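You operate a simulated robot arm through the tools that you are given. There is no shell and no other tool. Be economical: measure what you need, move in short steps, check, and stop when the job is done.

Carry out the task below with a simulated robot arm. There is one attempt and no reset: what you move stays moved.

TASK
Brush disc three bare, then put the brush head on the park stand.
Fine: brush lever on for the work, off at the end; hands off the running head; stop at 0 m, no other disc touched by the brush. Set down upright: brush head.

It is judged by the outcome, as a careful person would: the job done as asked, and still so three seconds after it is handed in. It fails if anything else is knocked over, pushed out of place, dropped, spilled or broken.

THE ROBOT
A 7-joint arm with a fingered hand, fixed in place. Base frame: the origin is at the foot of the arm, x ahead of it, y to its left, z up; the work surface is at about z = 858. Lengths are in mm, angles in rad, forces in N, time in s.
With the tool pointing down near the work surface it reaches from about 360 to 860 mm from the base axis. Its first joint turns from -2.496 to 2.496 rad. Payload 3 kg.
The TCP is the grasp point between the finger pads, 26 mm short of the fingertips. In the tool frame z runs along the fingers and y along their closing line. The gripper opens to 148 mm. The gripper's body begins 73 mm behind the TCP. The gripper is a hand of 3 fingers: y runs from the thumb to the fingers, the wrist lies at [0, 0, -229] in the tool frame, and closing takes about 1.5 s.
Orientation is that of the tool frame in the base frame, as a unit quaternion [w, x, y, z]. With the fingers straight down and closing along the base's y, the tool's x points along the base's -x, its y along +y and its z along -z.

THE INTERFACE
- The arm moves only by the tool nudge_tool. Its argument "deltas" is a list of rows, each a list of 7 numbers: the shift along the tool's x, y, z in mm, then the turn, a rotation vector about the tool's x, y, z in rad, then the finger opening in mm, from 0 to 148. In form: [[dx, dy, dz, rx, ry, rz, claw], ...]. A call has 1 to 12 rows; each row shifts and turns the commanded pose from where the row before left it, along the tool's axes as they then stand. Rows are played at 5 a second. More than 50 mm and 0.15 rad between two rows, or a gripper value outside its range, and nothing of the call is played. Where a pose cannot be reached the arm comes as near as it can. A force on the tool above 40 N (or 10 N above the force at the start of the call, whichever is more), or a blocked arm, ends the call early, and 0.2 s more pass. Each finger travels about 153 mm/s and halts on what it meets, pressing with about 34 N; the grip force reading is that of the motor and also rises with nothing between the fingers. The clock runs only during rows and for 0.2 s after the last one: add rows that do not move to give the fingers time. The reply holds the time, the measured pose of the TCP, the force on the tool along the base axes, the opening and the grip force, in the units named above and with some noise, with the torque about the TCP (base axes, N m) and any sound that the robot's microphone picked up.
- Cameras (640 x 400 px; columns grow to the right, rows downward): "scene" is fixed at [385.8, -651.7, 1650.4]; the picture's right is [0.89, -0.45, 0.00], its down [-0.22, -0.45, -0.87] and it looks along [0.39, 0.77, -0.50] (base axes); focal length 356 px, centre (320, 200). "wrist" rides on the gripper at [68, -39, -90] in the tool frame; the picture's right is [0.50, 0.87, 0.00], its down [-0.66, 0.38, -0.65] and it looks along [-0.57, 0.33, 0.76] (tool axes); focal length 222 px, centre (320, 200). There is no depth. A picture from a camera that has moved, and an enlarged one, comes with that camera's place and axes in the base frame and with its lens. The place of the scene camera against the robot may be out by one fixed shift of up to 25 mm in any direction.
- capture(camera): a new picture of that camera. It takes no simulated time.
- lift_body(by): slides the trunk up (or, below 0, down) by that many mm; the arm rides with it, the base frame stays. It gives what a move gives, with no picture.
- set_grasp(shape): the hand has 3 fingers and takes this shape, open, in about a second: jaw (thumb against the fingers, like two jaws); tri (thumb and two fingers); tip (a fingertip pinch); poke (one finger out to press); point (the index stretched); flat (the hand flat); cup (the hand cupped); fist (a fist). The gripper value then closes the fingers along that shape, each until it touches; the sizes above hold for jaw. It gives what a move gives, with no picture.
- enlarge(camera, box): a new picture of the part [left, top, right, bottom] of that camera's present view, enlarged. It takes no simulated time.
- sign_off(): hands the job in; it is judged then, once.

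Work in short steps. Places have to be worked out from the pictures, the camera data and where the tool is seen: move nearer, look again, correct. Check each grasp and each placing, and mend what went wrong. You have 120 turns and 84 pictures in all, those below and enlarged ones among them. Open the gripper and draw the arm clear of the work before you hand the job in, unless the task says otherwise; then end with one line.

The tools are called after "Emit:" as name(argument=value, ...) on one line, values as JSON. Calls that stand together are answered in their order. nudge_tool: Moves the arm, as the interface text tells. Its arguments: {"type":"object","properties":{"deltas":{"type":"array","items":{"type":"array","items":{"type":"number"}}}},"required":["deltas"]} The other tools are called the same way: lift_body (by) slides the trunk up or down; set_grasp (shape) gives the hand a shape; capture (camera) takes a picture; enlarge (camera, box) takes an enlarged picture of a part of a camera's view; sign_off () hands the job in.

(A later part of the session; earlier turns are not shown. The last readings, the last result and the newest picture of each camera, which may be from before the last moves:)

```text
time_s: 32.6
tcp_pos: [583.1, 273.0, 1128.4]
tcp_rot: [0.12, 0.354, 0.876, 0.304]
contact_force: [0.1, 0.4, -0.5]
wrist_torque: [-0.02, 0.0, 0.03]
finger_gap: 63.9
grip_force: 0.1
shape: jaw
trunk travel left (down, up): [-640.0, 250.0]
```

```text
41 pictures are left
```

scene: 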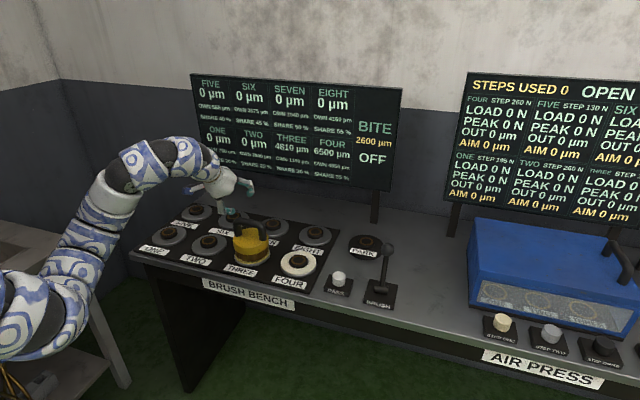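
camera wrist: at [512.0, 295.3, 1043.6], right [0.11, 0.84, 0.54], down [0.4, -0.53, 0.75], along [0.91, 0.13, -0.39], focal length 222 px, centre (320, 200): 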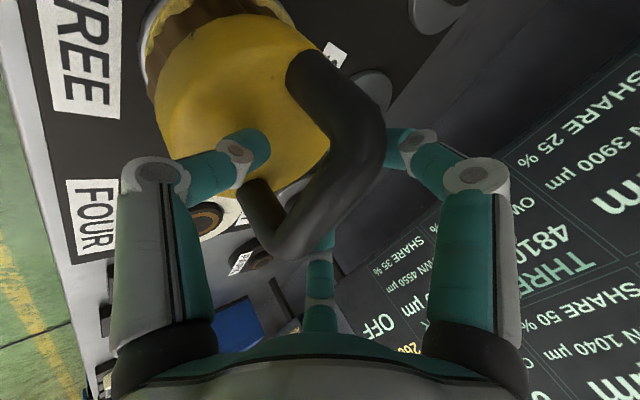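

The head stands alone on disc three. Next is the lever: I'll reorient so the tool leans along the row direction and closes along the lever's swing plane, staying high.

Emit:
nudge_tool(deltas=[[0, 0, 0, 0.1326, 0, 0, 100], [0, 0, 0, 0.1326, 0, 0, 100], [0, 0, 0, 0.1326, 0, 0, 100], [0, 0, 0, 0.1326, 0, 0, 100], [0, 0, 0, 0.1326, 0, 0, 100], [0, 0, 0, 0, -0.15, 0, 100], [0, 0, 0, 0, -0.15, 0, 100], [0, 0, 0, 0, -0.15, 0, 100], [0, 0, 0, 0, -0.15, 0, 100], [0, 0, 0, 0, 0, 0, 100], [0, 0, 0, 0, 0, 0, 100]])

```text
time_s: 35.0
tcp_pos: [582.2, 271.8, 1128.4]
tcp_rot: [0.341, 0.405, 0.845, 0.071]
contact_force: [0.6, 0.7, -0.4]
wrist_torque: [-0.01, 0.03, 0.01]
finger_gap: 99.7
grip_force: 0.0
shape: jaw
out of reach, approached as far as the arm can: row 3, 4, 5
trunk travel left (down, up): [-640.0, 250.0]
```

Part of the un-tilt was limited by reach near the base. I'll carry the hand out to about (880,60) at this height and fix the orientation there.

Emit:
nudge_tool(deltas=[[-28.6, 4.9, 22.2, 0, 0, 0, 100], [-28.6, 4.9, 22.2, 0, 0, 0, 100], [-28.6, 4.9, 22.2, 0, 0, 0, 100], [-28.6, 4.9, 22.2, 0, 0, 0, 100], [-28.6, 4.9, 22.2, 0, 0, 0, 100], [-28.6, 4.9, 22.2, 0, 0, 0, 100], [-28.6, 4.9, 22.2, 0, 0, 0, 100], [-28.6, 4.9, 22.2, 0, 0, 0, 100], [-28.6, 4.9, 22.2, 0, 0, 0, 100], [-28.6, 4.9, 22.2, 0, 0, 0, 100], [0, 0, 0, 0, 0, 0, 100]])

Emit:
nudge_tool(deltas=[[0, 0, 0, 0.13, 0, 0, 100], [0, 0, 0, 0.13, 0, 0, 100], [0, 0, 0, 0.13, 0, 0, 100], [0, 0, 0, 0, 0, 0, 100], [0, 0, 0, 0, 0, 0, 100]])

Emit:
capture(camera="wrist")

```text
time_s: 37.4
tcp_pos: [880.3, 59.7, 1129.6]
tcp_rot: [0.342, 0.405, 0.845, 0.072]
contact_force: [-0.9, -0.2, -0.4]
wrist_torque: [0.02, 0.01, -0.01]
finger_gap: 99.6
grip_force: 0.2
shape: jaw
trunk travel left (down, up): [-640.0, 250.0]
```

```text
time_s: 38.6
tcp_pos: [880.6, 59.6, 1129.2]
tcp_rot: [0.256, 0.464, 0.843, -0.096]
contact_force: [0.8, 0.3, -0.4]
wrist_torque: [-0.02, -0.02, 0.01]
finger_gap: 99.8
grip_force: 0.0
shape: jaw
trunk travel left (down, up): [-640.0, 250.0]
```

```text
40 pictures are left
camera wrist: at [786.0, 122.7, 1166.9], right [0.5, 0.84, -0.19], down [0.38, -0.01, 0.93], along [0.78, -0.53, -0.32], focal length 222 px, centre (320, 200)
```

wrist: 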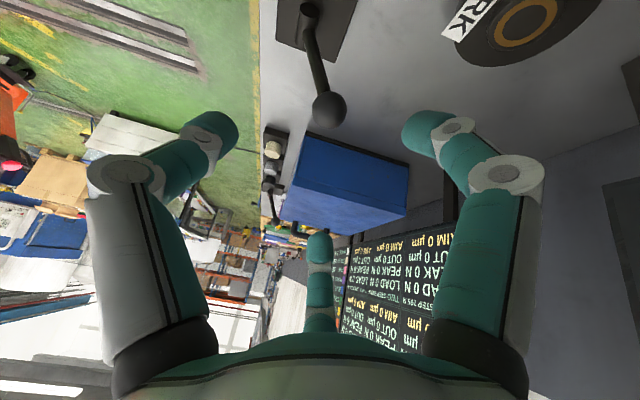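

The wrist view puts the lever knob near (940,5,998), almost on the tool axis about 150 mm ahead. I'll advance 100 mm with the hand open and re-check.

Emit:
nudge_tool(deltas=[[1, 4, 25, 0, 0, 0, 100], [1, 4, 25, 0, 0, 0, 100], [0, 1, 25, 0, 0, 0, 100], [0, 0, 25, 0, 0, 0, 100], [0, 0, 0, 0, 0, 0, 100], [0, 0, 0, 0, 0, 0, 100]])

Emit:
capture(camera="wrist")

Emit:
enlarge(camera="scene", box=[320, 200, 440, 320])

```text
time_s: 40.0
tcp_pos: [920.7, 27.8, 1043.4]
tcp_rot: [0.255, 0.464, 0.843, -0.095]
contact_force: [-0.4, -0.7, 0.8]
wrist_torque: [-0.01, 0.01, -0.01]
finger_gap: 99.9
grip_force: 0.0
shape: jaw
trunk travel left (down, up): [-640.0, 250.0]
```

```text
39 pictures are left
camera wrist: at [828.1, 90.1, 1081.6], right [0.5, 0.85, -0.19], down [0.38, -0.01, 0.93], along [0.78, -0.53, -0.32], focal length 222 px, centre (320, 200)
```

wrist: 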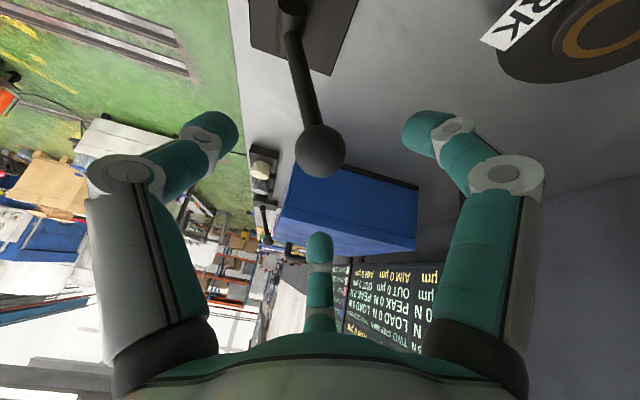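

```text
3.33 times, centred on (380, 260) of scene
camera zoom: at [385.8, -651.7, 1650.4], right [0.89, -0.45, 0.0], down [-0.22, -0.45, -0.87], along [0.39, 0.77, -0.5], focal length 1185 px, centre (120, 0)
```

zoom: 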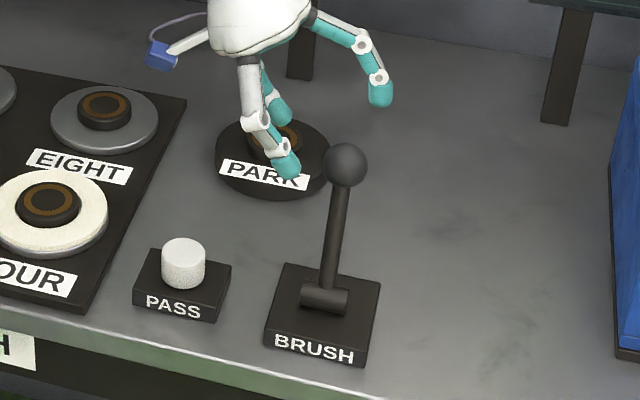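

The knob triangulates to (942,4.5,995), 58 mm straight ahead. Advancing 55 mm.

Emit:
nudge_tool(deltas=[[-1.4, 1.5, 15, 0, 0, 0, 100], [0, 0, 20, 0, 0, 0, 100], [0, 0, 20, 0, 0, 0, 100], [0, 0, 0, 0, 0, 0, 100], [0, 0, 0, 0, 0, 0, 100]])

Emit:
capture(camera="wrist")

```text
time_s: 41.2
tcp_pos: [943.5, 4.1, 996.4]
tcp_rot: [0.256, 0.463, 0.843, -0.093]
contact_force: [0.3, 0.0, -0.5]
wrist_torque: [-0.01, 0.03, 0.0]
finger_gap: 100.0
grip_force: 0.0
shape: jaw
trunk travel left (down, up): [-640.0, 250.0]
```

```text
37 pictures are left
camera wrist: at [848.1, 67.6, 1035.5], right [0.5, 0.85, -0.19], down [0.38, -0.01, 0.93], along [0.78, -0.53, -0.33], focal length 222 px, centre (320, 200)
```

wrist: 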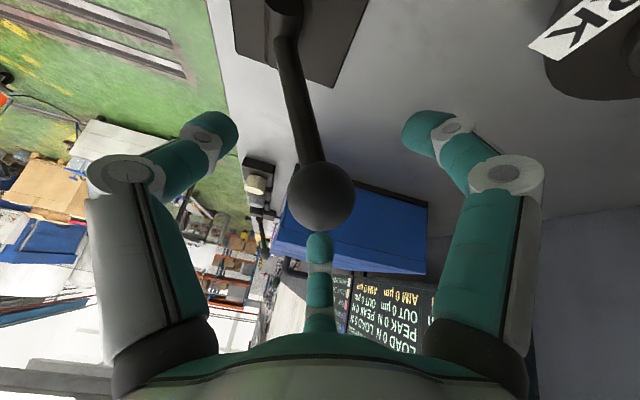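

The knob is centred on the TCP. Closing on it.

Emit:
nudge_tool(deltas=[[0, 0, 0, 0, 0, 0, 70], [0, 0, 0, 0, 0, 0, 45], [0, 0, 0, 0, 0, 0, 25], [0, 0, 0, 0, 0, 0, 10], [0, 0, 0, 0, 0, 0, 10], [0, 0, 0, 0, 0, 0, 10]])

Emit:
capture(camera="wrist")

```text
time_s: 42.6
tcp_pos: [942.6, 3.3, 996.7]
tcp_rot: [0.255, 0.464, 0.843, -0.095]
contact_force: [1.4, -6.0, -9.4]
wrist_torque: [0.0, 0.0, -0.03]
finger_gap: 25.8
grip_force: 33.3
shape: jaw
trunk travel left (down, up): [-640.0, 250.0]
```

```text
36 pictures are left
camera wrist: at [848.9, 66.3, 1034.3], right [0.5, 0.84, -0.19], down [0.38, -0.01, 0.93], along [0.78, -0.53, -0.33], focal length 222 px, centre (320, 200)
```

wrist: 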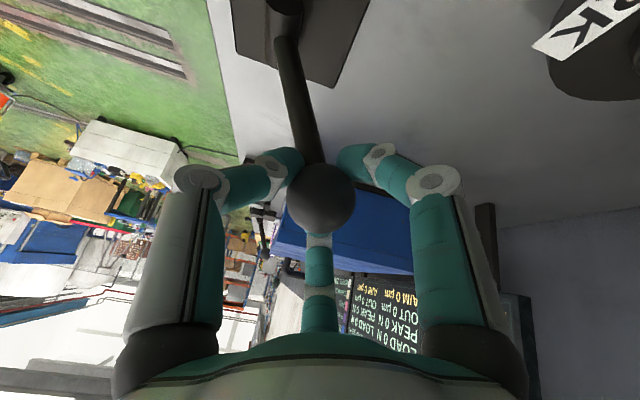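

The knob is firmly held. I'll swing it toward the bench front along the lever's arc, first half, and watch the force.

Emit:
nudge_tool(deltas=[[-4.1, -9.2, -3.0, 0, 0, 0, 10], [-3.8, -9.6, -2.4, 0, 0, 0, 10], [-3.3, -9.9, -1.5, 0, 0, 0, 10], [-2.9, -10.2, -0.7, 0, 0, 0, 10], [-2.4, -10.3, 0, 0, 0, 0, 10], [0, 0, 0, 0, 0, 0, 10]])

Emit:
capture(camera="wrist")

```text
time_s: 44.0
tcp_pos: [907.9, -29.7, 1003.9]
tcp_rot: [0.253, 0.462, 0.845, -0.094]
contact_force: [6.5, 5.1, -31.7]
wrist_torque: [0.76, -0.64, 0.19]
finger_gap: 24.6
grip_force: 33.9
shape: jaw
trunk travel left (down, up): [-640.0, 250.0]
```

```text
35 pictures are left
camera wrist: at [814.1, 33.2, 1042.8], right [0.5, 0.85, -0.19], down [0.38, -0.01, 0.92], along [0.78, -0.53, -0.33], focal length 222 px, centre (320, 200)
```

wrist: 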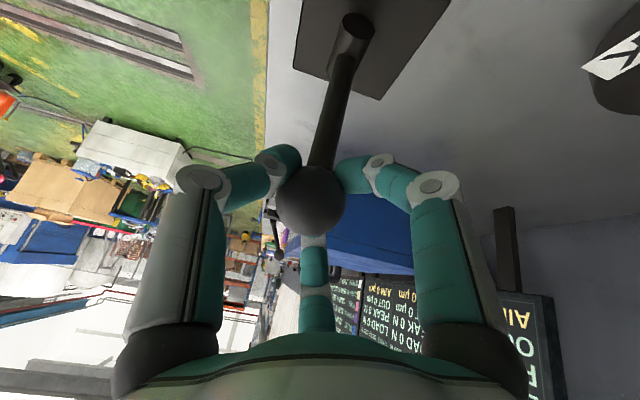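

The lever follows and is near vertical; the -32 N shows my arc is a few mm too high. I'll come down 3 mm and continue the second half.

Emit:
nudge_tool(deltas=[[1.6, -0.2, 2.6, 0, 0, 0, 10], [-1.9, -10.3, 0.8, 0, 0, 0, 10], [-1.3, -10.4, 2.0, 0, 0, 0, 10], [-0.8, -10.2, 2.7, 0, 0, 0, 10], [-0.2, -10.1, 3.6, 0, 0, 0, 10], [0, 0, 0, 0, 0, 0, 10]])

Emit:
enlarge(camera="scene", box=[190, 70, 430, 310])

```text
time_s: 45.1
tcp_pos: [883.4, -54.8, 992.9]
tcp_rot: [0.251, 0.462, 0.845, -0.094]
contact_force: [15.7, 5.1, -32.1]
wrist_torque: [0.55, -0.47, 0.25]
finger_gap: 21.8
grip_force: 33.8
shape: jaw
trunk travel left (down, up): [-640.0, 250.0]
stopped in row 5: the force on the tool passed its limit (the readings are from after the stop); the commanded pose is now the measured one
```

```text
1.67 times, centred on (310, 190) of scene
camera zoom: at [385.8, -651.7, 1650.4], right [0.89, -0.45, 0.0], down [-0.22, -0.45, -0.87], along [0.39, 0.77, -0.5], focal length 592 px, centre (337, 217)
```

zoom: 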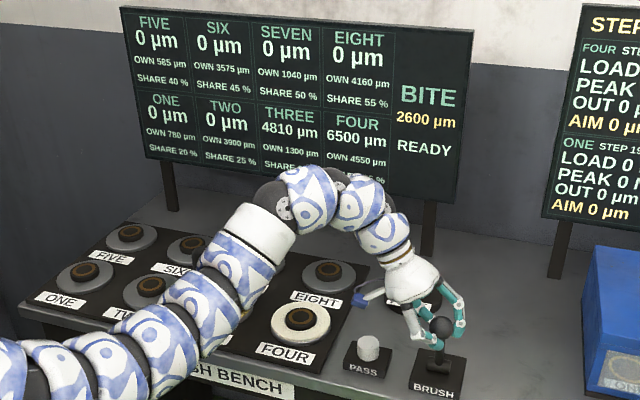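

The board now shows READY. I'll relax 4 mm downward and pull a few mm more so the lever is fully home, then release.

Emit:
nudge_tool(deltas=[[2.1, -0.3, 3.4, 0, 0, 0, 10], [-0.2, -5, 1.5, 0, 0, 0, 10], [0, 0, 0, 0, 0, 0, 10]])

Emit:
capture(camera="wrist")

```text
time_s: 46.0
tcp_pos: [879.8, -57.7, 991.2]
tcp_rot: [0.254, 0.462, 0.845, -0.092]
contact_force: [18.3, 6.0, -25.6]
wrist_torque: [0.48, -0.45, 0.22]
finger_gap: 21.5
grip_force: 33.9
shape: jaw
trunk travel left (down, up): [-640.0, 250.0]
```

```text
33 pictures are left
camera wrist: at [786.6, 4.8, 1028.7], right [0.5, 0.85, -0.19], down [0.38, -0.01, 0.93], along [0.78, -0.53, -0.33], focal length 222 px, centre (320, 200)
```

wrist: 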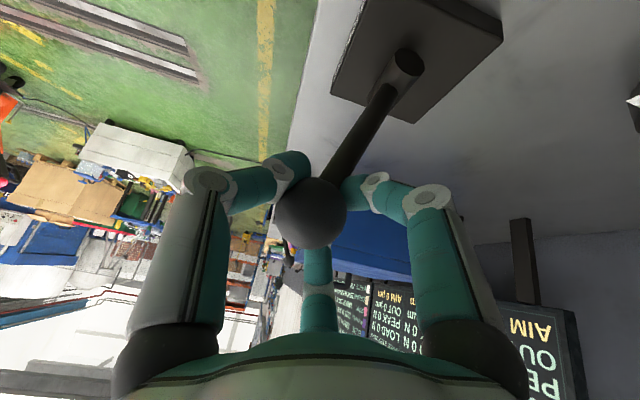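

The lever appears to be at its front stop. I'll release it and back off along the tool axis, then check the board.

Emit:
nudge_tool(deltas=[[0, 0, 0, 0, 0, 0, 40], [0, 0, 0, 0, 0, 0, 70], [0, 0, 0, 0, 0, 0, 100], [0, 0, 0, 0, 0, 0, 100], [0, 0, -20, 0, 0, 0, 100], [0, 0, -30, 0, 0, 0, 100], [0, 0, -30, 0, 0, 0, 100], [0, 0, -30, 0, 0, 0, 100], [0, 0, 0, 0, 0, 0, 100]])

Emit:
enlarge(camera="scene", box=[190, 70, 430, 310])

Emit:
capture(camera="wrist")

```text
time_s: 48.0
tcp_pos: [839.2, -15.2, 1087.6]
tcp_rot: [0.255, 0.463, 0.844, -0.093]
contact_force: [0.3, 0.8, -0.6]
wrist_torque: [0.0, 0.01, -0.03]
finger_gap: 99.4
grip_force: 0.1
shape: jaw
trunk travel left (down, up): [-640.0, 250.0]
```

```text
1.67 times, centred on (310, 190) of scene
camera zoom: at [385.8, -651.7, 1650.4], right [0.89, -0.45, 0.0], down [-0.22, -0.45, -0.87], along [0.39, 0.77, -0.5], focal length 592 px, centre (337, 217)
```

zoom: 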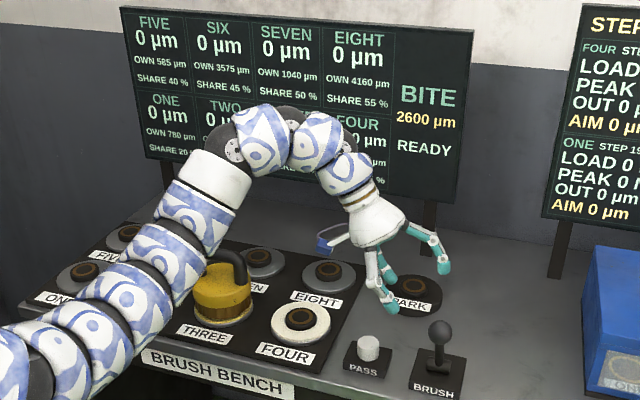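

```text
31 pictures are left
camera wrist: at [745.7, 48.3, 1125.4], right [0.5, 0.85, -0.19], down [0.38, -0.01, 0.93], along [0.78, -0.53, -0.33], focal length 222 px, centre (320, 200)
```

wrist: 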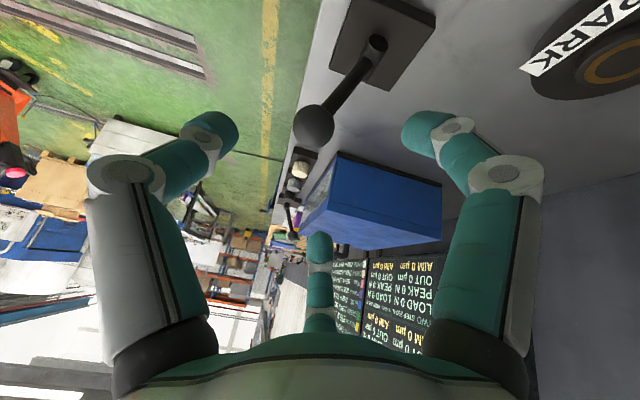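

READY stays on with the lever parked forward. Next is the PASS button near (815,70): I'll straighten the tool to vertical, close the fingers as a blunt pusher, and look.

Emit:
nudge_tool(deltas=[[0, 0, 0, 0, 0.137, 0, 80], [0, 0, 0, 0, 0.137, 0, 60], [0, 0, 0, 0, 0.137, 0, 40], [0, 0, 0, 0, 0.137, 0, 20], [0, 0, 0, 0.076, 0, 0, 0], [0, 0, 0, 0, 0, 0, 0], [0, 0, 0, 0, 0, 0, 0]])

Emit:
capture(camera="wrist")

```text
time_s: 49.5
tcp_pos: [846.0, -34.5, 1078.7]
tcp_rot: [0.0, 0.471, 0.882, 0.002]
contact_force: [0.5, 1.1, 0.7]
wrist_torque: [0.01, -0.01, 0.02]
finger_gap: 0.0
grip_force: 33.3
shape: jaw
out of reach, approached as far as the arm can: row 3
trunk travel left (down, up): [-640.0, 250.0]
```

```text
30 pictures are left
camera wrist: at [775.1, -1.7, 1167.7], right [0.44, 0.9, 0.0], down [0.68, -0.34, 0.65], along [0.59, -0.29, -0.76], focal length 222 px, centre (320, 200)
```

wrist: 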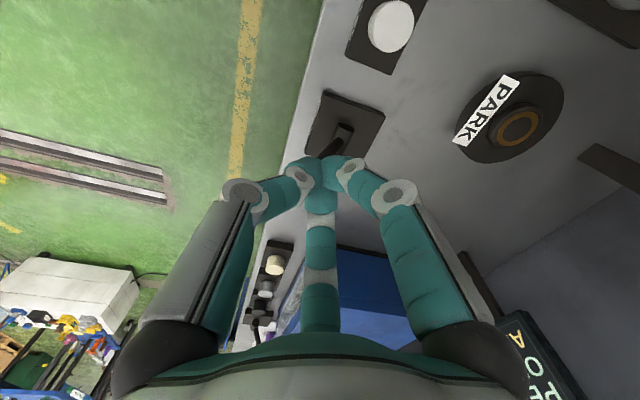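

The tool is vertical with the fingers closed, and the button appears at about (816,56). I'll move above it and look again.

Emit:
nudge_tool(deltas=[[31, 8.4, 0, 0, 0, 0, 0], [31, 8.4, 0, 0, 0, 0, 0], [31, 8.4, 0, 0, 0, 0, 0], [0, 0, 30, 0, 0, 0, 0], [0, 0, 30, 0, 0, 0, 0], [0, 0, 0, 0, 0, 0, 0], [0, 0, 0, 0, 0, 0, 0]])

Emit:
capture(camera="wrist")

Emit:
enlarge(camera="scene", box=[290, 210, 410, 320])

```text
time_s: 51.1
tcp_pos: [813.8, 56.2, 1018.4]
tcp_rot: [-0.001, 0.471, 0.882, 0.003]
contact_force: [0.2, 0.4, 0.1]
wrist_torque: [-0.01, 0.03, 0.0]
finger_gap: 0.0
grip_force: 33.9
shape: jaw
trunk travel left (down, up): [-640.0, 250.0]
```

```text
29 pictures are left
camera wrist: at [743.8, 89.3, 1108.4], right [0.44, 0.9, 0.0], down [0.68, -0.34, 0.65], along [0.59, -0.28, -0.76], focal length 222 px, centre (320, 200)
```

wrist: 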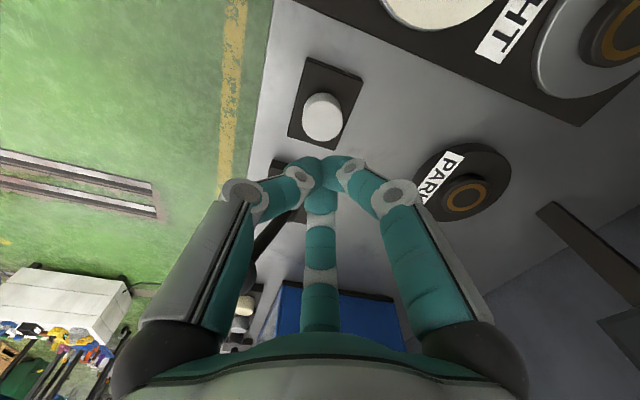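

```text
3.64 times, centred on (350, 265) of scene
camera zoom: at [385.8, -651.7, 1650.4], right [0.89, -0.45, 0.0], down [-0.22, -0.45, -0.87], along [0.39, 0.77, -0.5], focal length 1293 px, centre (211, -36)
```

zoom: 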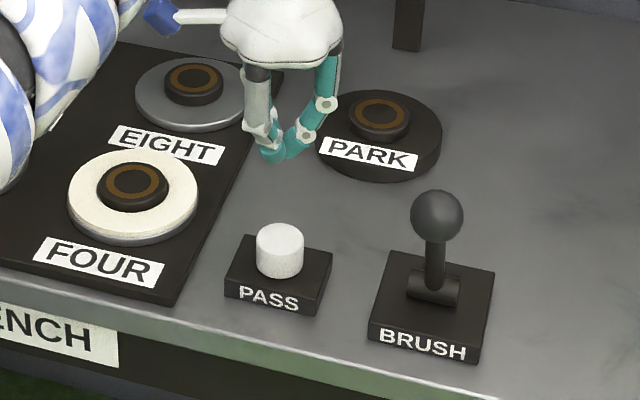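

The button centre is near (816,58), directly beneath. I'll descend 75 mm, then press gently.

Emit:
nudge_tool(deltas=[[0.5, 2.5, 25, 0, 0, 0, 0], [0, 0, 25, 0, 0, 0, 0], [0, 0, 20, 0, 0, 0, 0], [0, 0, 0, 0, 0, 0, 0]])

Emit:
enlarge(camera="scene", box=[290, 210, 410, 320])

```text
time_s: 52.1
tcp_pos: [816.6, 57.4, 949.6]
tcp_rot: [0.0, 0.471, 0.882, 0.003]
contact_force: [0.0, -0.4, -0.4]
wrist_torque: [-0.03, -0.01, 0.0]
finger_gap: 0.1
grip_force: 33.7
shape: jaw
trunk travel left (down, up): [-640.0, 250.0]
```

```text
3.64 times, centred on (350, 265) of scene
camera zoom: at [385.8, -651.7, 1650.4], right [0.89, -0.45, 0.0], down [-0.22, -0.45, -0.87], along [0.39, 0.77, -0.5], focal length 1293 px, centre (211, -36)
```

zoom: 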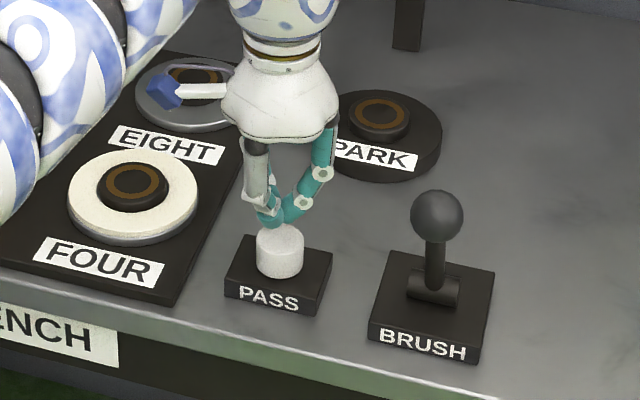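

The tips are just above the cap, within a few mm of centre. I'll press down in 3 mm steps and stop when it clicks.

Emit:
nudge_tool(deltas=[[-3, 2, 4, 0, 0, 0, 0], [0, 0, 4, 0, 0, 0, 0], [0, 0, 3, 0, 0, 0, 0], [0, 0, 3, 0, 0, 0, 0]])

```text
time_s: 53.1
tcp_pos: [820.2, 57.1, 934.0]
tcp_rot: [-0.001, 0.47, 0.882, 0.002]
contact_force: [0.5, 0.0, 0.1]
wrist_torque: [0.0, -0.02, 0.0]
finger_gap: 0.0
grip_force: 33.8
shape: jaw
trunk travel left (down, up): [-640.0, 250.0]
```

No contact yet; continuing down in small steps.

Emit:
nudge_tool(deltas=[[0, 0, 3, 0, 0, 0, 0], [0, 0, 3, 0, 0, 0, 0], [0, 0, 3, 0, 0, 0, 0]])

Emit:
enlarge(camera="scene", box=[290, 210, 410, 320])

```text
time_s: 54.0
tcp_pos: [820.8, 56.4, 925.8]
tcp_rot: [-0.001, 0.472, 0.882, 0.002]
contact_force: [0.5, 0.5, 1.0]
wrist_torque: [0.04, 0.02, 0.0]
finger_gap: 0.2
grip_force: 34.0
shape: jaw
trunk travel left (down, up): [-640.0, 250.0]
```

```text
3.64 times, centred on (350, 265) of scene
camera zoom: at [385.8, -651.7, 1650.4], right [0.89, -0.45, 0.0], down [-0.22, -0.45, -0.87], along [0.39, 0.77, -0.5], focal length 1293 px, centre (211, -36)
```

zoom: 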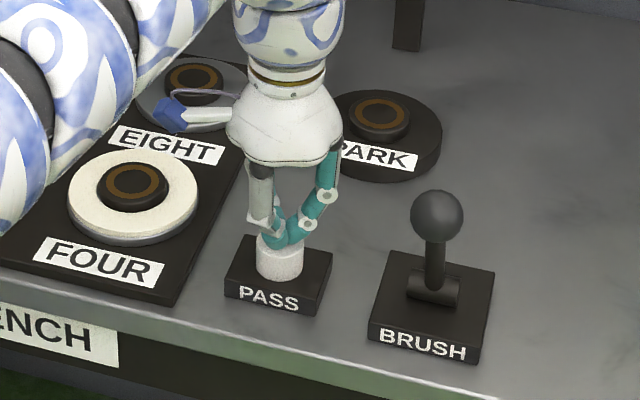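

The tips sit over the cap's centre, practically touching. Pressing with 2 mm steps.

Emit:
nudge_tool(deltas=[[0, 0, 2, 0, 0, 0, 0], [0, 0, 2, 0, 0, 0, 0], [0, 0, 2, 0, 0, 0, 0]])

```text
time_s: 54.8
tcp_pos: [819.3, 55.7, 920.3]
tcp_rot: [0.0, 0.471, 0.882, 0.003]
contact_force: [0.7, 0.0, 5.9]
wrist_torque: [0.03, -0.02, 0.01]
finger_gap: 0.0
grip_force: 33.9
shape: jaw
trunk travel left (down, up): [-640.0, 250.0]
heard: click
```

A click was heard, so I'll release upward at once and read the board.

Emit:
nudge_tool(deltas=[[0, 0, -10, 0, 0, 0, 0], [0, 0, -20, 0, 0, 0, 0], [0, 0, 0, 0, 0, 0, 0]])

Emit:
enlarge(camera="scene", box=[190, 70, 430, 310])

```text
time_s: 55.5
tcp_pos: [820.4, 56.1, 948.9]
tcp_rot: [-0.001, 0.471, 0.882, 0.003]
contact_force: [-0.3, 0.3, -0.3]
wrist_torque: [-0.01, -0.02, 0.0]
finger_gap: 0.0
grip_force: 34.0
shape: jaw
trunk travel left (down, up): [-640.0, 250.0]
```

```text
1.67 times, centred on (310, 190) of scene
camera zoom: at [385.8, -651.7, 1650.4], right [0.89, -0.45, 0.0], down [-0.22, -0.45, -0.87], along [0.39, 0.77, -0.5], focal length 592 px, centre (337, 217)
```

zoom: 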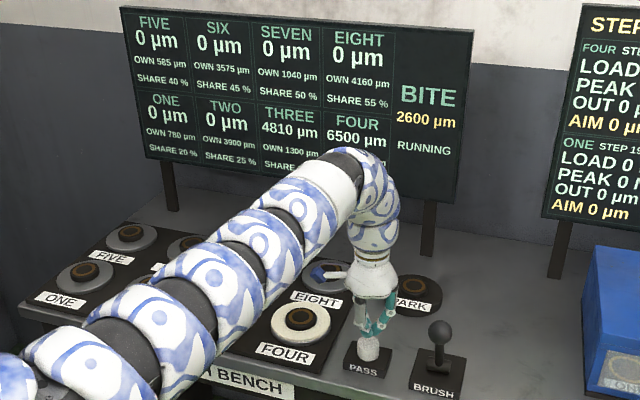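

RUNNING. I'll wait a couple of seconds with the hand held still and clear of the head.

Emit:
nudge_tool(deltas=[[0, 0, 0, 0, 0, 0, 0], [0, 0, 0, 0, 0, 0, 0], [0, 0, 0, 0, 0, 0, 0], [0, 0, 0, 0, 0, 0, 0], [0, 0, 0, 0, 0, 0, 0], [0, 0, 0, 0, 0, 0, 0], [0, 0, 0, 0, 0, 0, 0], [0, 0, 0, 0, 0, 0, 0], [0, 0, 0, 0, 0, 0, 0], [0, 0, 0, 0, 0, 0, 0], [0, 0, 0, 0, 0, 0, 0], [0, 0, 0, 0, 0, 0, 0]])

Emit:
enlarge(camera="scene", box=[190, 70, 430, 310])

```text
time_s: 58.1
tcp_pos: [820.0, 55.2, 949.9]
tcp_rot: [-0.001, 0.471, 0.882, 0.003]
contact_force: [-0.2, -0.7, -0.4]
wrist_torque: [-0.01, 0.01, 0.0]
finger_gap: 0.1
grip_force: 34.1
shape: jaw
trunk travel left (down, up): [-640.0, 250.0]
```

```text
1.67 times, centred on (310, 190) of scene
camera zoom: at [385.8, -651.7, 1650.4], right [0.89, -0.45, 0.0], down [-0.22, -0.45, -0.87], along [0.39, 0.77, -0.5], focal length 592 px, centre (337, 217)
```

zoom: 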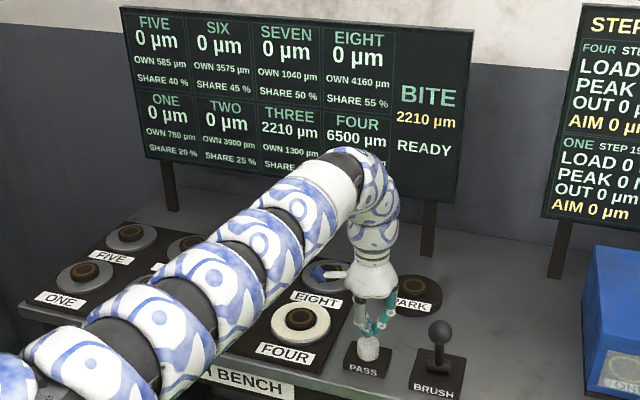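

The rule is confirmed: 2210 µm left and the bite is now 2210, so exactly one more pass. Pressing again to the same depth and releasing.

Emit:
nudge_tool(deltas=[[0, 0, 12, 0, 0, 0, 0], [0, 0, 10, 0, 0, 0, 0], [0, 0, 3, 0, 0, 0, 0], [0, 0, 2, 0, 0, 0, 0], [0, 0, 2, 0, 0, 0, 0]])

```text
time_s: 59.4
tcp_pos: [820.3, 56.5, 920.4]
tcp_rot: [0.0, 0.471, 0.882, 0.002]
contact_force: [0.9, 0.7, 3.3]
wrist_torque: [0.01, -0.01, -0.01]
finger_gap: 0.0
grip_force: 34.5
shape: jaw
trunk travel left (down, up): [-640.0, 250.0]
heard: click
```

One click heard. I'll lift off, wait for the pass, and check.

Emit:
nudge_tool(deltas=[[0, 0, -10, 0, 0, 0, 0], [0, 0, -20, 0, 0, 0, 0], [0, 0, -20, 0, 0, 0, 0], [0, 0, -20, 0, 0, 0, 0], [0, 0, -20, 0, 0, 0, 0], [0, 0, -20, 0, 0, 0, 0], [0, 0, 0, 0, 0, 0, 0], [0, 0, 0, 0, 0, 0, 0], [0, 0, 0, 0, 0, 0, 0], [0, 0, 0, 0, 0, 0, 0], [0, 0, 0, 0, 0, 0, 0], [0, 0, 0, 0, 0, 0, 0]])

Emit:
enlarge(camera="scene", box=[190, 70, 430, 310])

```text
time_s: 62.0
tcp_pos: [821.5, 55.7, 1030.3]
tcp_rot: [0.0, 0.471, 0.882, 0.003]
contact_force: [0.7, 0.0, 0.2]
wrist_torque: [0.0, 0.02, 0.02]
finger_gap: 0.0
grip_force: 33.9
shape: jaw
trunk travel left (down, up): [-640.0, 250.0]
```

```text
1.67 times, centred on (310, 190) of scene
camera zoom: at [385.8, -651.7, 1650.4], right [0.89, -0.45, 0.0], down [-0.22, -0.45, -0.87], along [0.39, 0.77, -0.5], focal length 592 px, centre (337, 217)
```

zoom: 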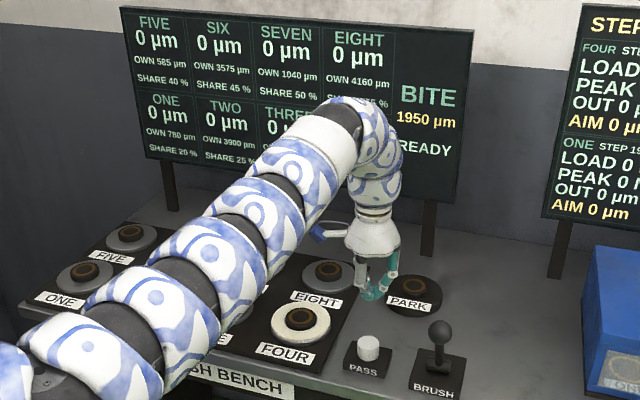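

The board shows READY with bite 1950, so disc three should read 0 behind the arm; I'll verify that shortly. Now the lever goes off: I'll rise, open, and return to the leaned orientation used before to grip the knob.

Emit:
nudge_tool(deltas=[[0, 0, -29, 0, 0, 0, 20], [0, 0, -29, 0, 0, 0, 60], [0, 0, 0, -0.076, 0, 0, 100], [0, 0, 0, 0, -0.137, 0, 100], [0, 0, 0, 0, -0.137, 0, 100], [0, 0, 0, 0, -0.137, 0, 100], [0, 0, 0, 0, -0.137, 0, 100], [0, 0, 0, 0, 0, 0, 100], [0, 0, 0, 0, 0, 0, 100]])

Emit:
enlarge(camera="scene", box=[190, 70, 430, 310])

```text
time_s: 64.0
tcp_pos: [821.3, 55.5, 1088.5]
tcp_rot: [0.256, 0.462, 0.844, -0.093]
contact_force: [0.4, -0.5, 0.2]
wrist_torque: [0.0, -0.01, -0.01]
finger_gap: 99.8
grip_force: 0.1
shape: jaw
trunk travel left (down, up): [-640.0, 250.0]
```

```text
1.67 times, centred on (310, 190) of scene
camera zoom: at [385.8, -651.7, 1650.4], right [0.89, -0.45, 0.0], down [-0.22, -0.45, -0.87], along [0.39, 0.77, -0.5], focal length 592 px, centre (337, 217)
```

zoom: 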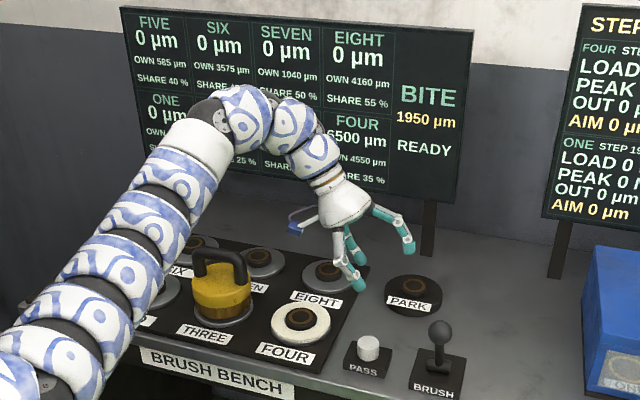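

The hand has the same leaned orientation as before. I'll line up with the knob at about (878,-60,995), stopping 90 mm short to look.

Emit:
nudge_tool(deltas=[[-20, -8, 0, 0, 0, 0, 100], [-20, -8, 0, 0, 0, 0, 100], [-21, -7.5, 15, 0, 0, 0, 100], [0, 0, 20, 0, 0, 0, 100], [0, 0, 20, 0, 0, 0, 100], [0, 0, 0, 0, 0, 0, 100], [0, 0, 0, 0, 0, 0, 100]])

Emit:
capture(camera="wrist")

```text
time_s: 65.5
tcp_pos: [846.8, -23.2, 1071.4]
tcp_rot: [0.255, 0.462, 0.845, -0.093]
contact_force: [-0.9, 0.4, 0.4]
wrist_torque: [-0.03, 0.0, -0.02]
finger_gap: 99.4
grip_force: 0.1
shape: jaw
trunk travel left (down, up): [-640.0, 250.0]
```

```text
21 pictures are left
camera wrist: at [752.6, 39.1, 1109.0], right [0.5, 0.85, -0.19], down [0.38, -0.01, 0.93], along [0.78, -0.53, -0.33], focal length 222 px, centre (320, 200)
```

wrist: 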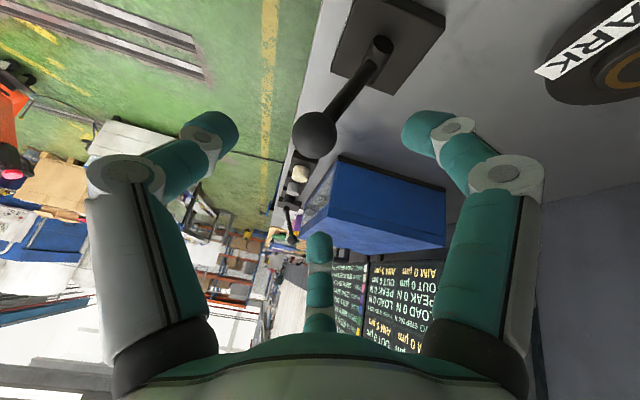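

The knob is about (875,-64,996), nearly on axis. I'll advance onto it and close.

Emit:
nudge_tool(deltas=[[-1, -2, 25, 0, 0, 0, 100], [-1, -2, 25, 0, 0, 0, 100], [-1, -1, 20, 0, 0, 0, 100], [0, 0, 16, 0, 0, 0, 100], [0, 0, 0, 0, 0, 0, 100], [0, 0, 0, 0, 0, 0, 70], [0, 0, 0, 0, 0, 0, 45], [0, 0, 0, 0, 0, 0, 25], [0, 0, 0, 0, 0, 0, 10], [0, 0, 0, 0, 0, 0, 10], [0, 0, 0, 0, 0, 0, 10]])

Emit:
capture(camera="wrist")

```text
time_s: 68.0
tcp_pos: [873.3, -61.0, 998.7]
tcp_rot: [0.255, 0.462, 0.844, -0.093]
contact_force: [2.7, 3.7, -2.7]
wrist_torque: [0.79, 0.11, 0.43]
finger_gap: 27.7
grip_force: 33.8
shape: jaw
trunk travel left (down, up): [-640.0, 250.0]
```

```text
20 pictures are left
camera wrist: at [779.9, 1.2, 1037.0], right [0.5, 0.85, -0.19], down [0.38, -0.01, 0.93], along [0.78, -0.53, -0.33], focal length 222 px, centre (320, 200)
```

wrist: 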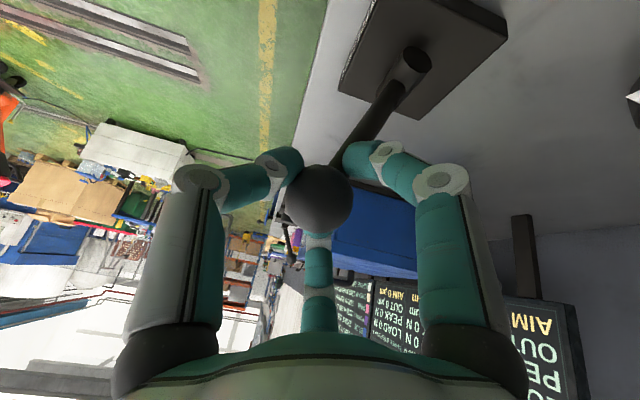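

The knob is gripped. I'll swing it back to the OFF position (displacement about (69,64,-2)) over a flatter arc than before.

Emit:
nudge_tool(deltas=[[0.64, 9.46, -1.84, 0, 0, 0, 10], [0.9, 9.43, -1.43, 0, 0, 0, 10], [1.14, 9.39, -1.02, 0, 0, 0, 10], [1.39, 9.35, -0.61, 0, 0, 0, 10], [1.64, 9.32, -0.2, 0, 0, 0, 10], [1.9, 9.28, 0.2, 0, 0, 0, 10], [2.15, 9.25, 0.61, 0, 0, 0, 10], [2.4, 9.2, 1.02, 0, 0, 0, 10], [2.65, 9.17, 1.43, 0, 0, 0, 10], [2.9, 9.14, 1.84, 0, 0, 0, 10], [0, 0, 0, 0, 0, 0, 10]])

```text
time_s: 70.3
tcp_pos: [943.7, -0.0, 994.8]
tcp_rot: [0.254, 0.464, 0.843, -0.094]
contact_force: [-13.3, -14.2, -22.5]
wrist_torque: [0.15, 0.67, -0.32]
finger_gap: 24.7
grip_force: 34.0
shape: jaw
trunk travel left (down, up): [-640.0, 250.0]
```

The lever is back at its rear stop, with resistance along -n. I'll release, retreat along the tool axis, and read the board.

Emit:
nudge_tool(deltas=[[0, 0, 0, 0, 0, 0, 40], [0, 0, 0, 0, 0, 0, 70], [0, 0, 0, 0, 0, 0, 100], [0, 0, 0, 0, 0, 0, 100], [0, 0, -20, 0, 0, 0, 100], [0, 0, -30, 0, 0, 0, 100], [0, 0, -30, 0, 0, 0, 100], [0, 0, -30, 0, 0, 0, 100], [0, 0, -30, 0, 0, 0, 100], [0, 0, 0, 0, 0, 0, 100]])

Emit:
enlarge(camera="scene", box=[190, 70, 430, 310])

```text
time_s: 72.5
tcp_pos: [894.9, 56.6, 1116.9]
tcp_rot: [0.255, 0.463, 0.844, -0.093]
contact_force: [0.3, 0.0, -0.4]
wrist_torque: [-0.01, -0.04, -0.01]
finger_gap: 99.9
grip_force: 0.2
shape: jaw
trunk travel left (down, up): [-640.0, 250.0]
```

```text
1.67 times, centred on (310, 190) of scene
camera zoom: at [385.8, -651.7, 1650.4], right [0.89, -0.45, 0.0], down [-0.22, -0.45, -0.87], along [0.39, 0.77, -0.5], focal length 592 px, centre (337, 217)
```

zoom: 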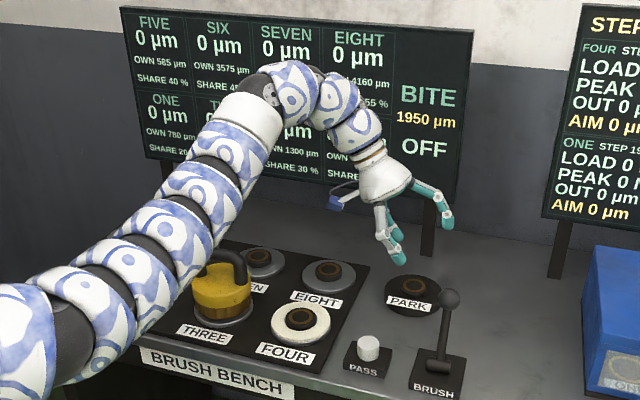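

OFF is shown. I'll turn back to the grasp orientation used for the handle, then move to the pre-grasp point in front of the head on disc three.

Emit:
nudge_tool(deltas=[[0, 0, 0, -0.1053, 0.103, -0.007, 64], [0, 0, 0, -0.1053, 0.103, -0.007, 64], [0, 0, 0, -0.1053, 0.103, -0.007, 64], [0, 0, 0, -0.1053, 0.103, -0.007, 64], [0, 0, 0, -0.1053, 0.103, -0.007, 64], [0, 0, 0, -0.1053, 0.103, -0.007, 64], [0, 0, 0, 0, 0, 0, 64], [0, 0, 0, 0, 0, 0, 64]])

```text
time_s: 74.3
tcp_pos: [894.1, 57.7, 1117.5]
tcp_rot: [0.117, 0.351, 0.877, 0.307]
contact_force: [0.2, -0.8, 0.2]
wrist_torque: [-0.01, 0.03, 0.0]
finger_gap: 64.4
grip_force: 0.0
shape: jaw
trunk travel left (down, up): [-640.0, 250.0]
```

The orientation is matched. Now I'll travel to the pre-grasp point (583,273,1128).

Emit:
nudge_tool(deltas=[[37.5, -4.1, -4.4, 0, 0, 0, 64], [37.5, -4.1, -4.4, 0, 0, 0, 64], [37.5, -4.1, -4.4, 0, 0, 0, 64], [37.5, -4.1, -4.4, 0, 0, 0, 64], [37.5, -4.1, -4.4, 0, 0, 0, 64], [37.5, -4.1, -4.4, 0, 0, 0, 64], [37.5, -4.1, -4.4, 0, 0, 0, 64], [37.5, -4.1, -4.4, 0, 0, 0, 64], [37.5, -4.1, -4.4, 0, 0, 0, 64], [37.5, -4.1, -4.4, 0, 0, 0, 64], [0, 0, 0, 0, 0, 0, 64], [0, 0, 0, 0, 0, 0, 64]])

Emit:
enlarge(camera="scene", box=[190, 70, 430, 310])

```text
time_s: 77.0
tcp_pos: [580.7, 271.8, 1130.4]
tcp_rot: [0.117, 0.35, 0.877, 0.307]
contact_force: [-0.3, 0.1, 0.0]
wrist_torque: [-0.03, -0.03, 0.01]
finger_gap: 64.1
grip_force: 0.0
shape: jaw
trunk travel left (down, up): [-640.0, 250.0]
```

```text
1.67 times, centred on (310, 190) of scene
camera zoom: at [385.8, -651.7, 1650.4], right [0.89, -0.45, 0.0], down [-0.22, -0.45, -0.87], along [0.39, 0.77, -0.5], focal length 592 px, centre (337, 217)
```

zoom: 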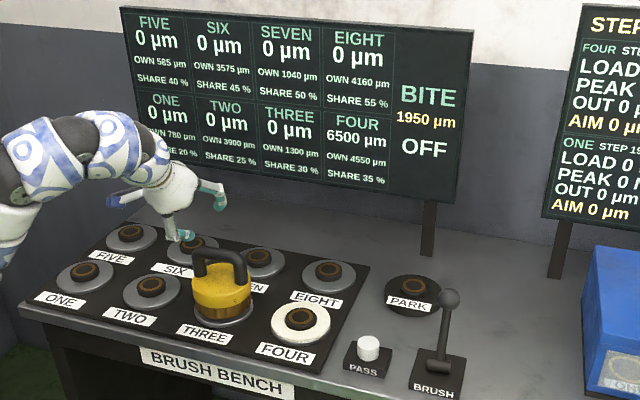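

Disc three reads 0 µm, the brush is OFF and disc four is untouched. I'll lower 60 mm to the pre-grasp height and check the handle's heading after the run.

Emit:
lift_body(by=-60)

Emit:
nudge_tool(deltas=[[-1, 0, 15, 0, 0, 0, 64], [0, 0, 15, 0, 0, 0, 64], [0, 0, 15, 0, 0, 0, 64], [0, 0, 0, 0, 0, 0, 64], [0, 0, 0, 0, 0, 0, 64]])

Emit:
capture(camera="wrist")

```text
time_s: 78.0
tcp_pos: [581.1, 271.2, 1071.6]
tcp_rot: [0.117, 0.351, 0.877, 0.307]
contact_force: [1.0, 0.9, -0.8]
wrist_torque: [-0.04, 0.01, -0.02]
finger_gap: 63.8
grip_force: 0.0
shape: jaw
trunk travel left (down, up): [-580.0, 310.0]
```

```text
time_s: 79.2
tcp_pos: [601.1, 291.0, 1035.1]
tcp_rot: [0.118, 0.351, 0.876, 0.308]
contact_force: [0.5, 0.3, -0.4]
wrist_torque: [-0.01, 0.01, -0.02]
finger_gap: 64.3
grip_force: 0.0
shape: jaw
trunk travel left (down, up): [-580.0, 310.0]
```

```text
17 pictures are left
camera wrist: at [492.5, 273.6, 1081.4], right [0.11, 0.83, 0.54], down [0.41, -0.53, 0.74], along [0.91, 0.14, -0.39], focal length 222 px, centre (320, 200)
```

wrist: 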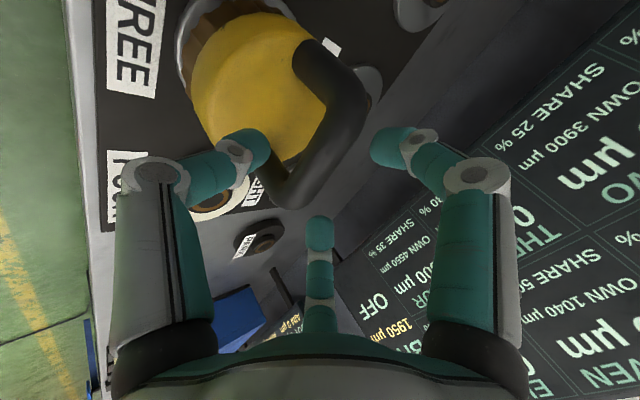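

The handle heading is unchanged. I'll advance the remaining ~48 mm to the earlier grip pose and check before closing.

Emit:
nudge_tool(deltas=[[0, -1.5, 14, 0, 0, 0, 64], [0, 0, 14, 0, 0, 0, 64], [0, 0, 12, 0, 0, 0, 64], [0, 0, 8, 0, 0, 0, 64], [0, 0, 0, 0, 0, 0, 64], [0, 0, 0, 0, 0, 0, 64]])

Emit:
capture(camera="wrist")

```text
time_s: 80.5
tcp_pos: [620.6, 312.1, 996.5]
tcp_rot: [0.118, 0.351, 0.877, 0.306]
contact_force: [-0.1, -0.6, 0.1]
wrist_torque: [0.01, 0.02, 0.02]
finger_gap: 64.5
grip_force: 0.1
shape: jaw
trunk travel left (down, up): [-580.0, 310.0]
```

```text
16 pictures are left
camera wrist: at [511.7, 294.9, 1042.6], right [0.11, 0.83, 0.54], down [0.41, -0.53, 0.74], along [0.91, 0.14, -0.39], focal length 222 px, centre (320, 200)
```

wrist: 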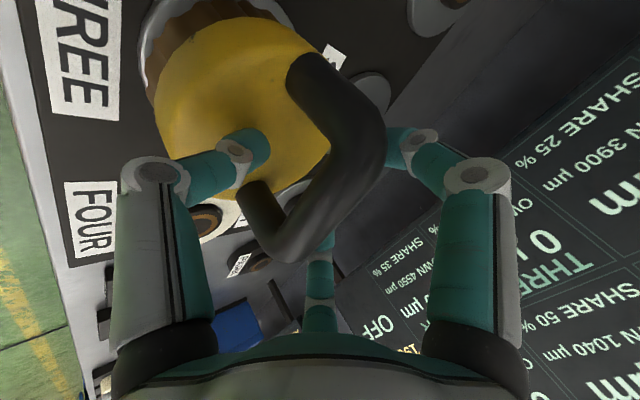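

Same relation as when I released it. Closing on the bar.

Emit:
nudge_tool(deltas=[[0, 0, 0, 0, 0, 0, 30], [0, 0, 0, 0, 0, 0, 10], [0, 0, 0, 0, 0, 0, 0], [0, 0, 0, 0, 0, 0, 0], [0, 0, 0, 0, 0, 0, 0], [0, 0, 0, 0, 0, 0, 0]])

Emit:
lift_body(by=30)

Emit:
enlarge(camera="scene", box=[190, 180, 310, 300])

```text
time_s: 82.0
tcp_pos: [620.9, 312.7, 996.0]
tcp_rot: [0.118, 0.351, 0.877, 0.307]
contact_force: [0.7, 0.9, 0.9]
wrist_torque: [0.03, -0.02, 0.02]
finger_gap: 9.1
grip_force: 33.8
shape: jaw
trunk travel left (down, up): [-580.0, 310.0]
```

```text
time_s: 82.7
tcp_pos: [621.4, 312.3, 1025.6]
tcp_rot: [0.117, 0.351, 0.877, 0.306]
contact_force: [0.6, 0.2, -10.1]
wrist_torque: [0.06, 0.04, 0.03]
finger_gap: 9.2
grip_force: 34.2
shape: jaw
trunk travel left (down, up): [-610.0, 280.0]
```

```text
3.33 times, centred on (250, 240) of scene
camera zoom: at [385.8, -651.7, 1650.4], right [0.89, -0.45, 0.0], down [-0.22, -0.45, -0.87], along [0.39, 0.77, -0.5], focal length 1185 px, centre (553, 67)
```

zoom: 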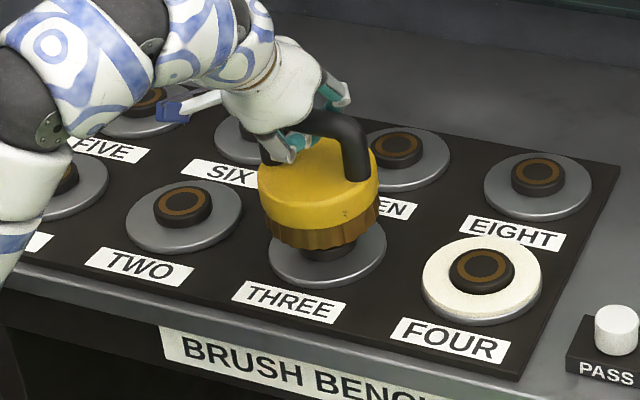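

The head is gripped and level, and disc three is bare underneath. I'll raise 60 mm more and carry it back above the park stand, target TCP (991,184).

Emit:
lift_body(by=60)

Emit:
nudge_tool(deltas=[[-17.8, 6.43, 4.86, 0, 0, 0, 0], [-17.8, 6.43, 4.86, 0, 0, 0, 0], [-17.8, 6.43, 4.86, 0, 0, 0, 0], [-17.8, 6.43, 4.86, 0, 0, 0, 0], [-17.8, 6.43, 4.86, 0, 0, 0, 0], [-17.8, 6.43, 4.86, 0, 0, 0, 0], [-17.8, 6.43, 4.86, 0, 0, 0, 0], [-17.8, 6.43, 4.86, 0, 0, 0, 0], [-17.8, 6.43, 4.86, 0, 0, 0, 0], [-17.8, 6.43, 4.86, 0, 0, 0, 0], [0, 0, 0, 0, 0, 0, 0]])

Emit:
nudge_tool(deltas=[[-17.8, 6.43, 4.86, 0, 0, 0, 0], [-17.8, 6.43, 4.86, 0, 0, 0, 0], [-17.8, 6.43, 4.86, 0, 0, 0, 0], [-17.8, 6.43, 4.86, 0, 0, 0, 0], [-17.8, 6.43, 4.86, 0, 0, 0, 0], [-17.8, 6.43, 4.86, 0, 0, 0, 0], [-17.8, 6.43, 4.86, 0, 0, 0, 0], [-17.8, 6.43, 4.86, 0, 0, 0, 0], [-17.8, 6.43, 4.86, 0, 0, 0, 0], [-17.8, 6.43, 4.86, 0, 0, 0, 0], [0, 0, 0, 0, 0, 0, 0], [0, 0, 0, 0, 0, 0, 0]])

```text
time_s: 83.7
tcp_pos: [620.5, 313.4, 1085.9]
tcp_rot: [0.118, 0.35, 0.877, 0.307]
contact_force: [0.8, -0.4, -10.2]
wrist_torque: [0.07, -0.03, -0.01]
finger_gap: 9.1
grip_force: 33.6
shape: jaw
trunk travel left (down, up): [-670.0, 220.0]
```

```text
time_s: 86.1
tcp_pos: [805.9, 247.5, 1085.9]
tcp_rot: [0.118, 0.35, 0.877, 0.307]
contact_force: [-1.4, 0.3, -9.7]
wrist_torque: [0.03, 0.05, 0.02]
finger_gap: 9.4
grip_force: 33.2
shape: jaw
trunk travel left (down, up): [-670.0, 220.0]
```

```text
time_s: 88.7
tcp_pos: [991.3, 184.0, 1085.8]
tcp_rot: [0.118, 0.351, 0.877, 0.307]
contact_force: [-0.7, 0.0, -9.9]
wrist_torque: [0.07, 0.01, -0.04]
finger_gap: 9.1
grip_force: 34.0
shape: jaw
trunk travel left (down, up): [-670.0, 220.0]
```

It's above the park stand. I'll lower 50 mm and check alignment with the park hub.

Emit:
lift_body(by=-50)

Emit:
enlarge(camera="scene", box=[325, 190, 405, 270])

```text
time_s: 89.6
tcp_pos: [989.7, 184.9, 1035.1]
tcp_rot: [0.117, 0.35, 0.877, 0.307]
contact_force: [0.1, 0.7, -10.4]
wrist_torque: [0.07, 0.0, -0.02]
finger_gap: 8.7
grip_force: 34.6
shape: jaw
trunk travel left (down, up): [-620.0, 270.0]
```

```text
5.00 times, centred on (365, 230) of scene
camera zoom: at [385.8, -651.7, 1650.4], right [0.89, -0.45, 0.0], down [-0.22, -0.45, -0.87], along [0.39, 0.77, -0.5], focal length 1777 px, centre (95, 50)
```

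zoom: 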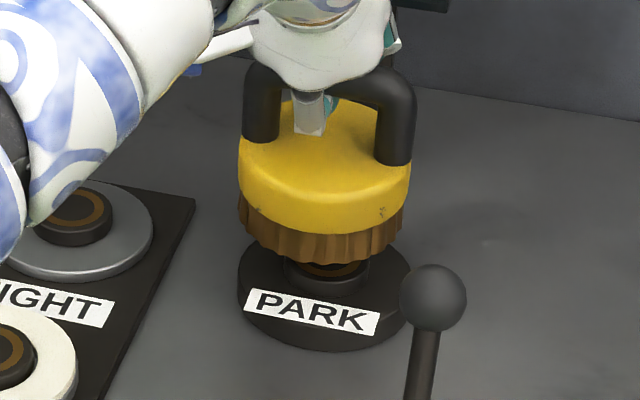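

The head appears ~7 mm left and a few mm too far relative to the park hub, which matches an earlier small slip along the bar. I'll shift by (5,-7) and lower 20 mm for a closer check.

Emit:
nudge_tool(deltas=[[-4.2, -0.6, -0.55, 0, 0, 0, 0], [-4.2, -0.6, -0.55, 0, 0, 0, 0], [0, -2.47, 3.15, 0, 0, 0, 0], [0, -2.47, 3.15, 0, 0, 0, 0], [0, -2.47, 3.15, 0, 0, 0, 0], [0, -2.47, 3.15, 0, 0, 0, 0], [0, 0, 0, 0, 0, 0, 0]])

Emit:
enlarge(camera="scene", box=[325, 190, 405, 270])

```text
time_s: 91.2
tcp_pos: [994.6, 176.6, 1019.2]
tcp_rot: [0.117, 0.351, 0.877, 0.307]
contact_force: [0.1, 0.5, -10.0]
wrist_torque: [0.05, 0.0, 0.04]
finger_gap: 8.8
grip_force: 34.0
shape: jaw
trunk travel left (down, up): [-620.0, 270.0]
```

```text
5.00 times, centred on (365, 230) of scene
camera zoom: at [385.8, -651.7, 1650.4], right [0.89, -0.45, 0.0], down [-0.22, -0.45, -0.87], along [0.39, 0.77, -0.5], focal length 1777 px, centre (95, 50)
```

zoom: 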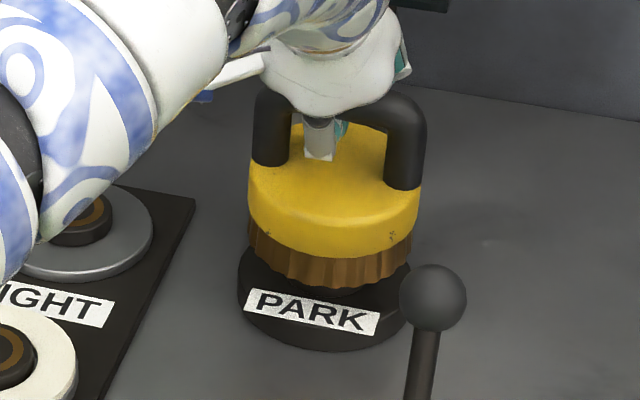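

It's well aligned now and about 16 mm above the seat. Lowering slowly onto the hub.

Emit:
nudge_tool(deltas=[[0, -2.47, 3.15, 0, 0, 0, 0], [0, -2.47, 3.15, 0, 0, 0, 0], [0, -1.24, 1.58, 0, 0, 0, 0], [0, -1.24, 1.58, 0, 0, 0, 0], [0, 0, 0, 0, 0, 0, 0]])

```text
time_s: 92.4
tcp_pos: [995.1, 178.2, 1007.2]
tcp_rot: [0.117, 0.351, 0.877, 0.307]
contact_force: [0.0, 0.1, -10.1]
wrist_torque: [0.06, 0.0, 0.02]
finger_gap: 8.9
grip_force: 34.2
shape: jaw
trunk travel left (down, up): [-620.0, 270.0]
```

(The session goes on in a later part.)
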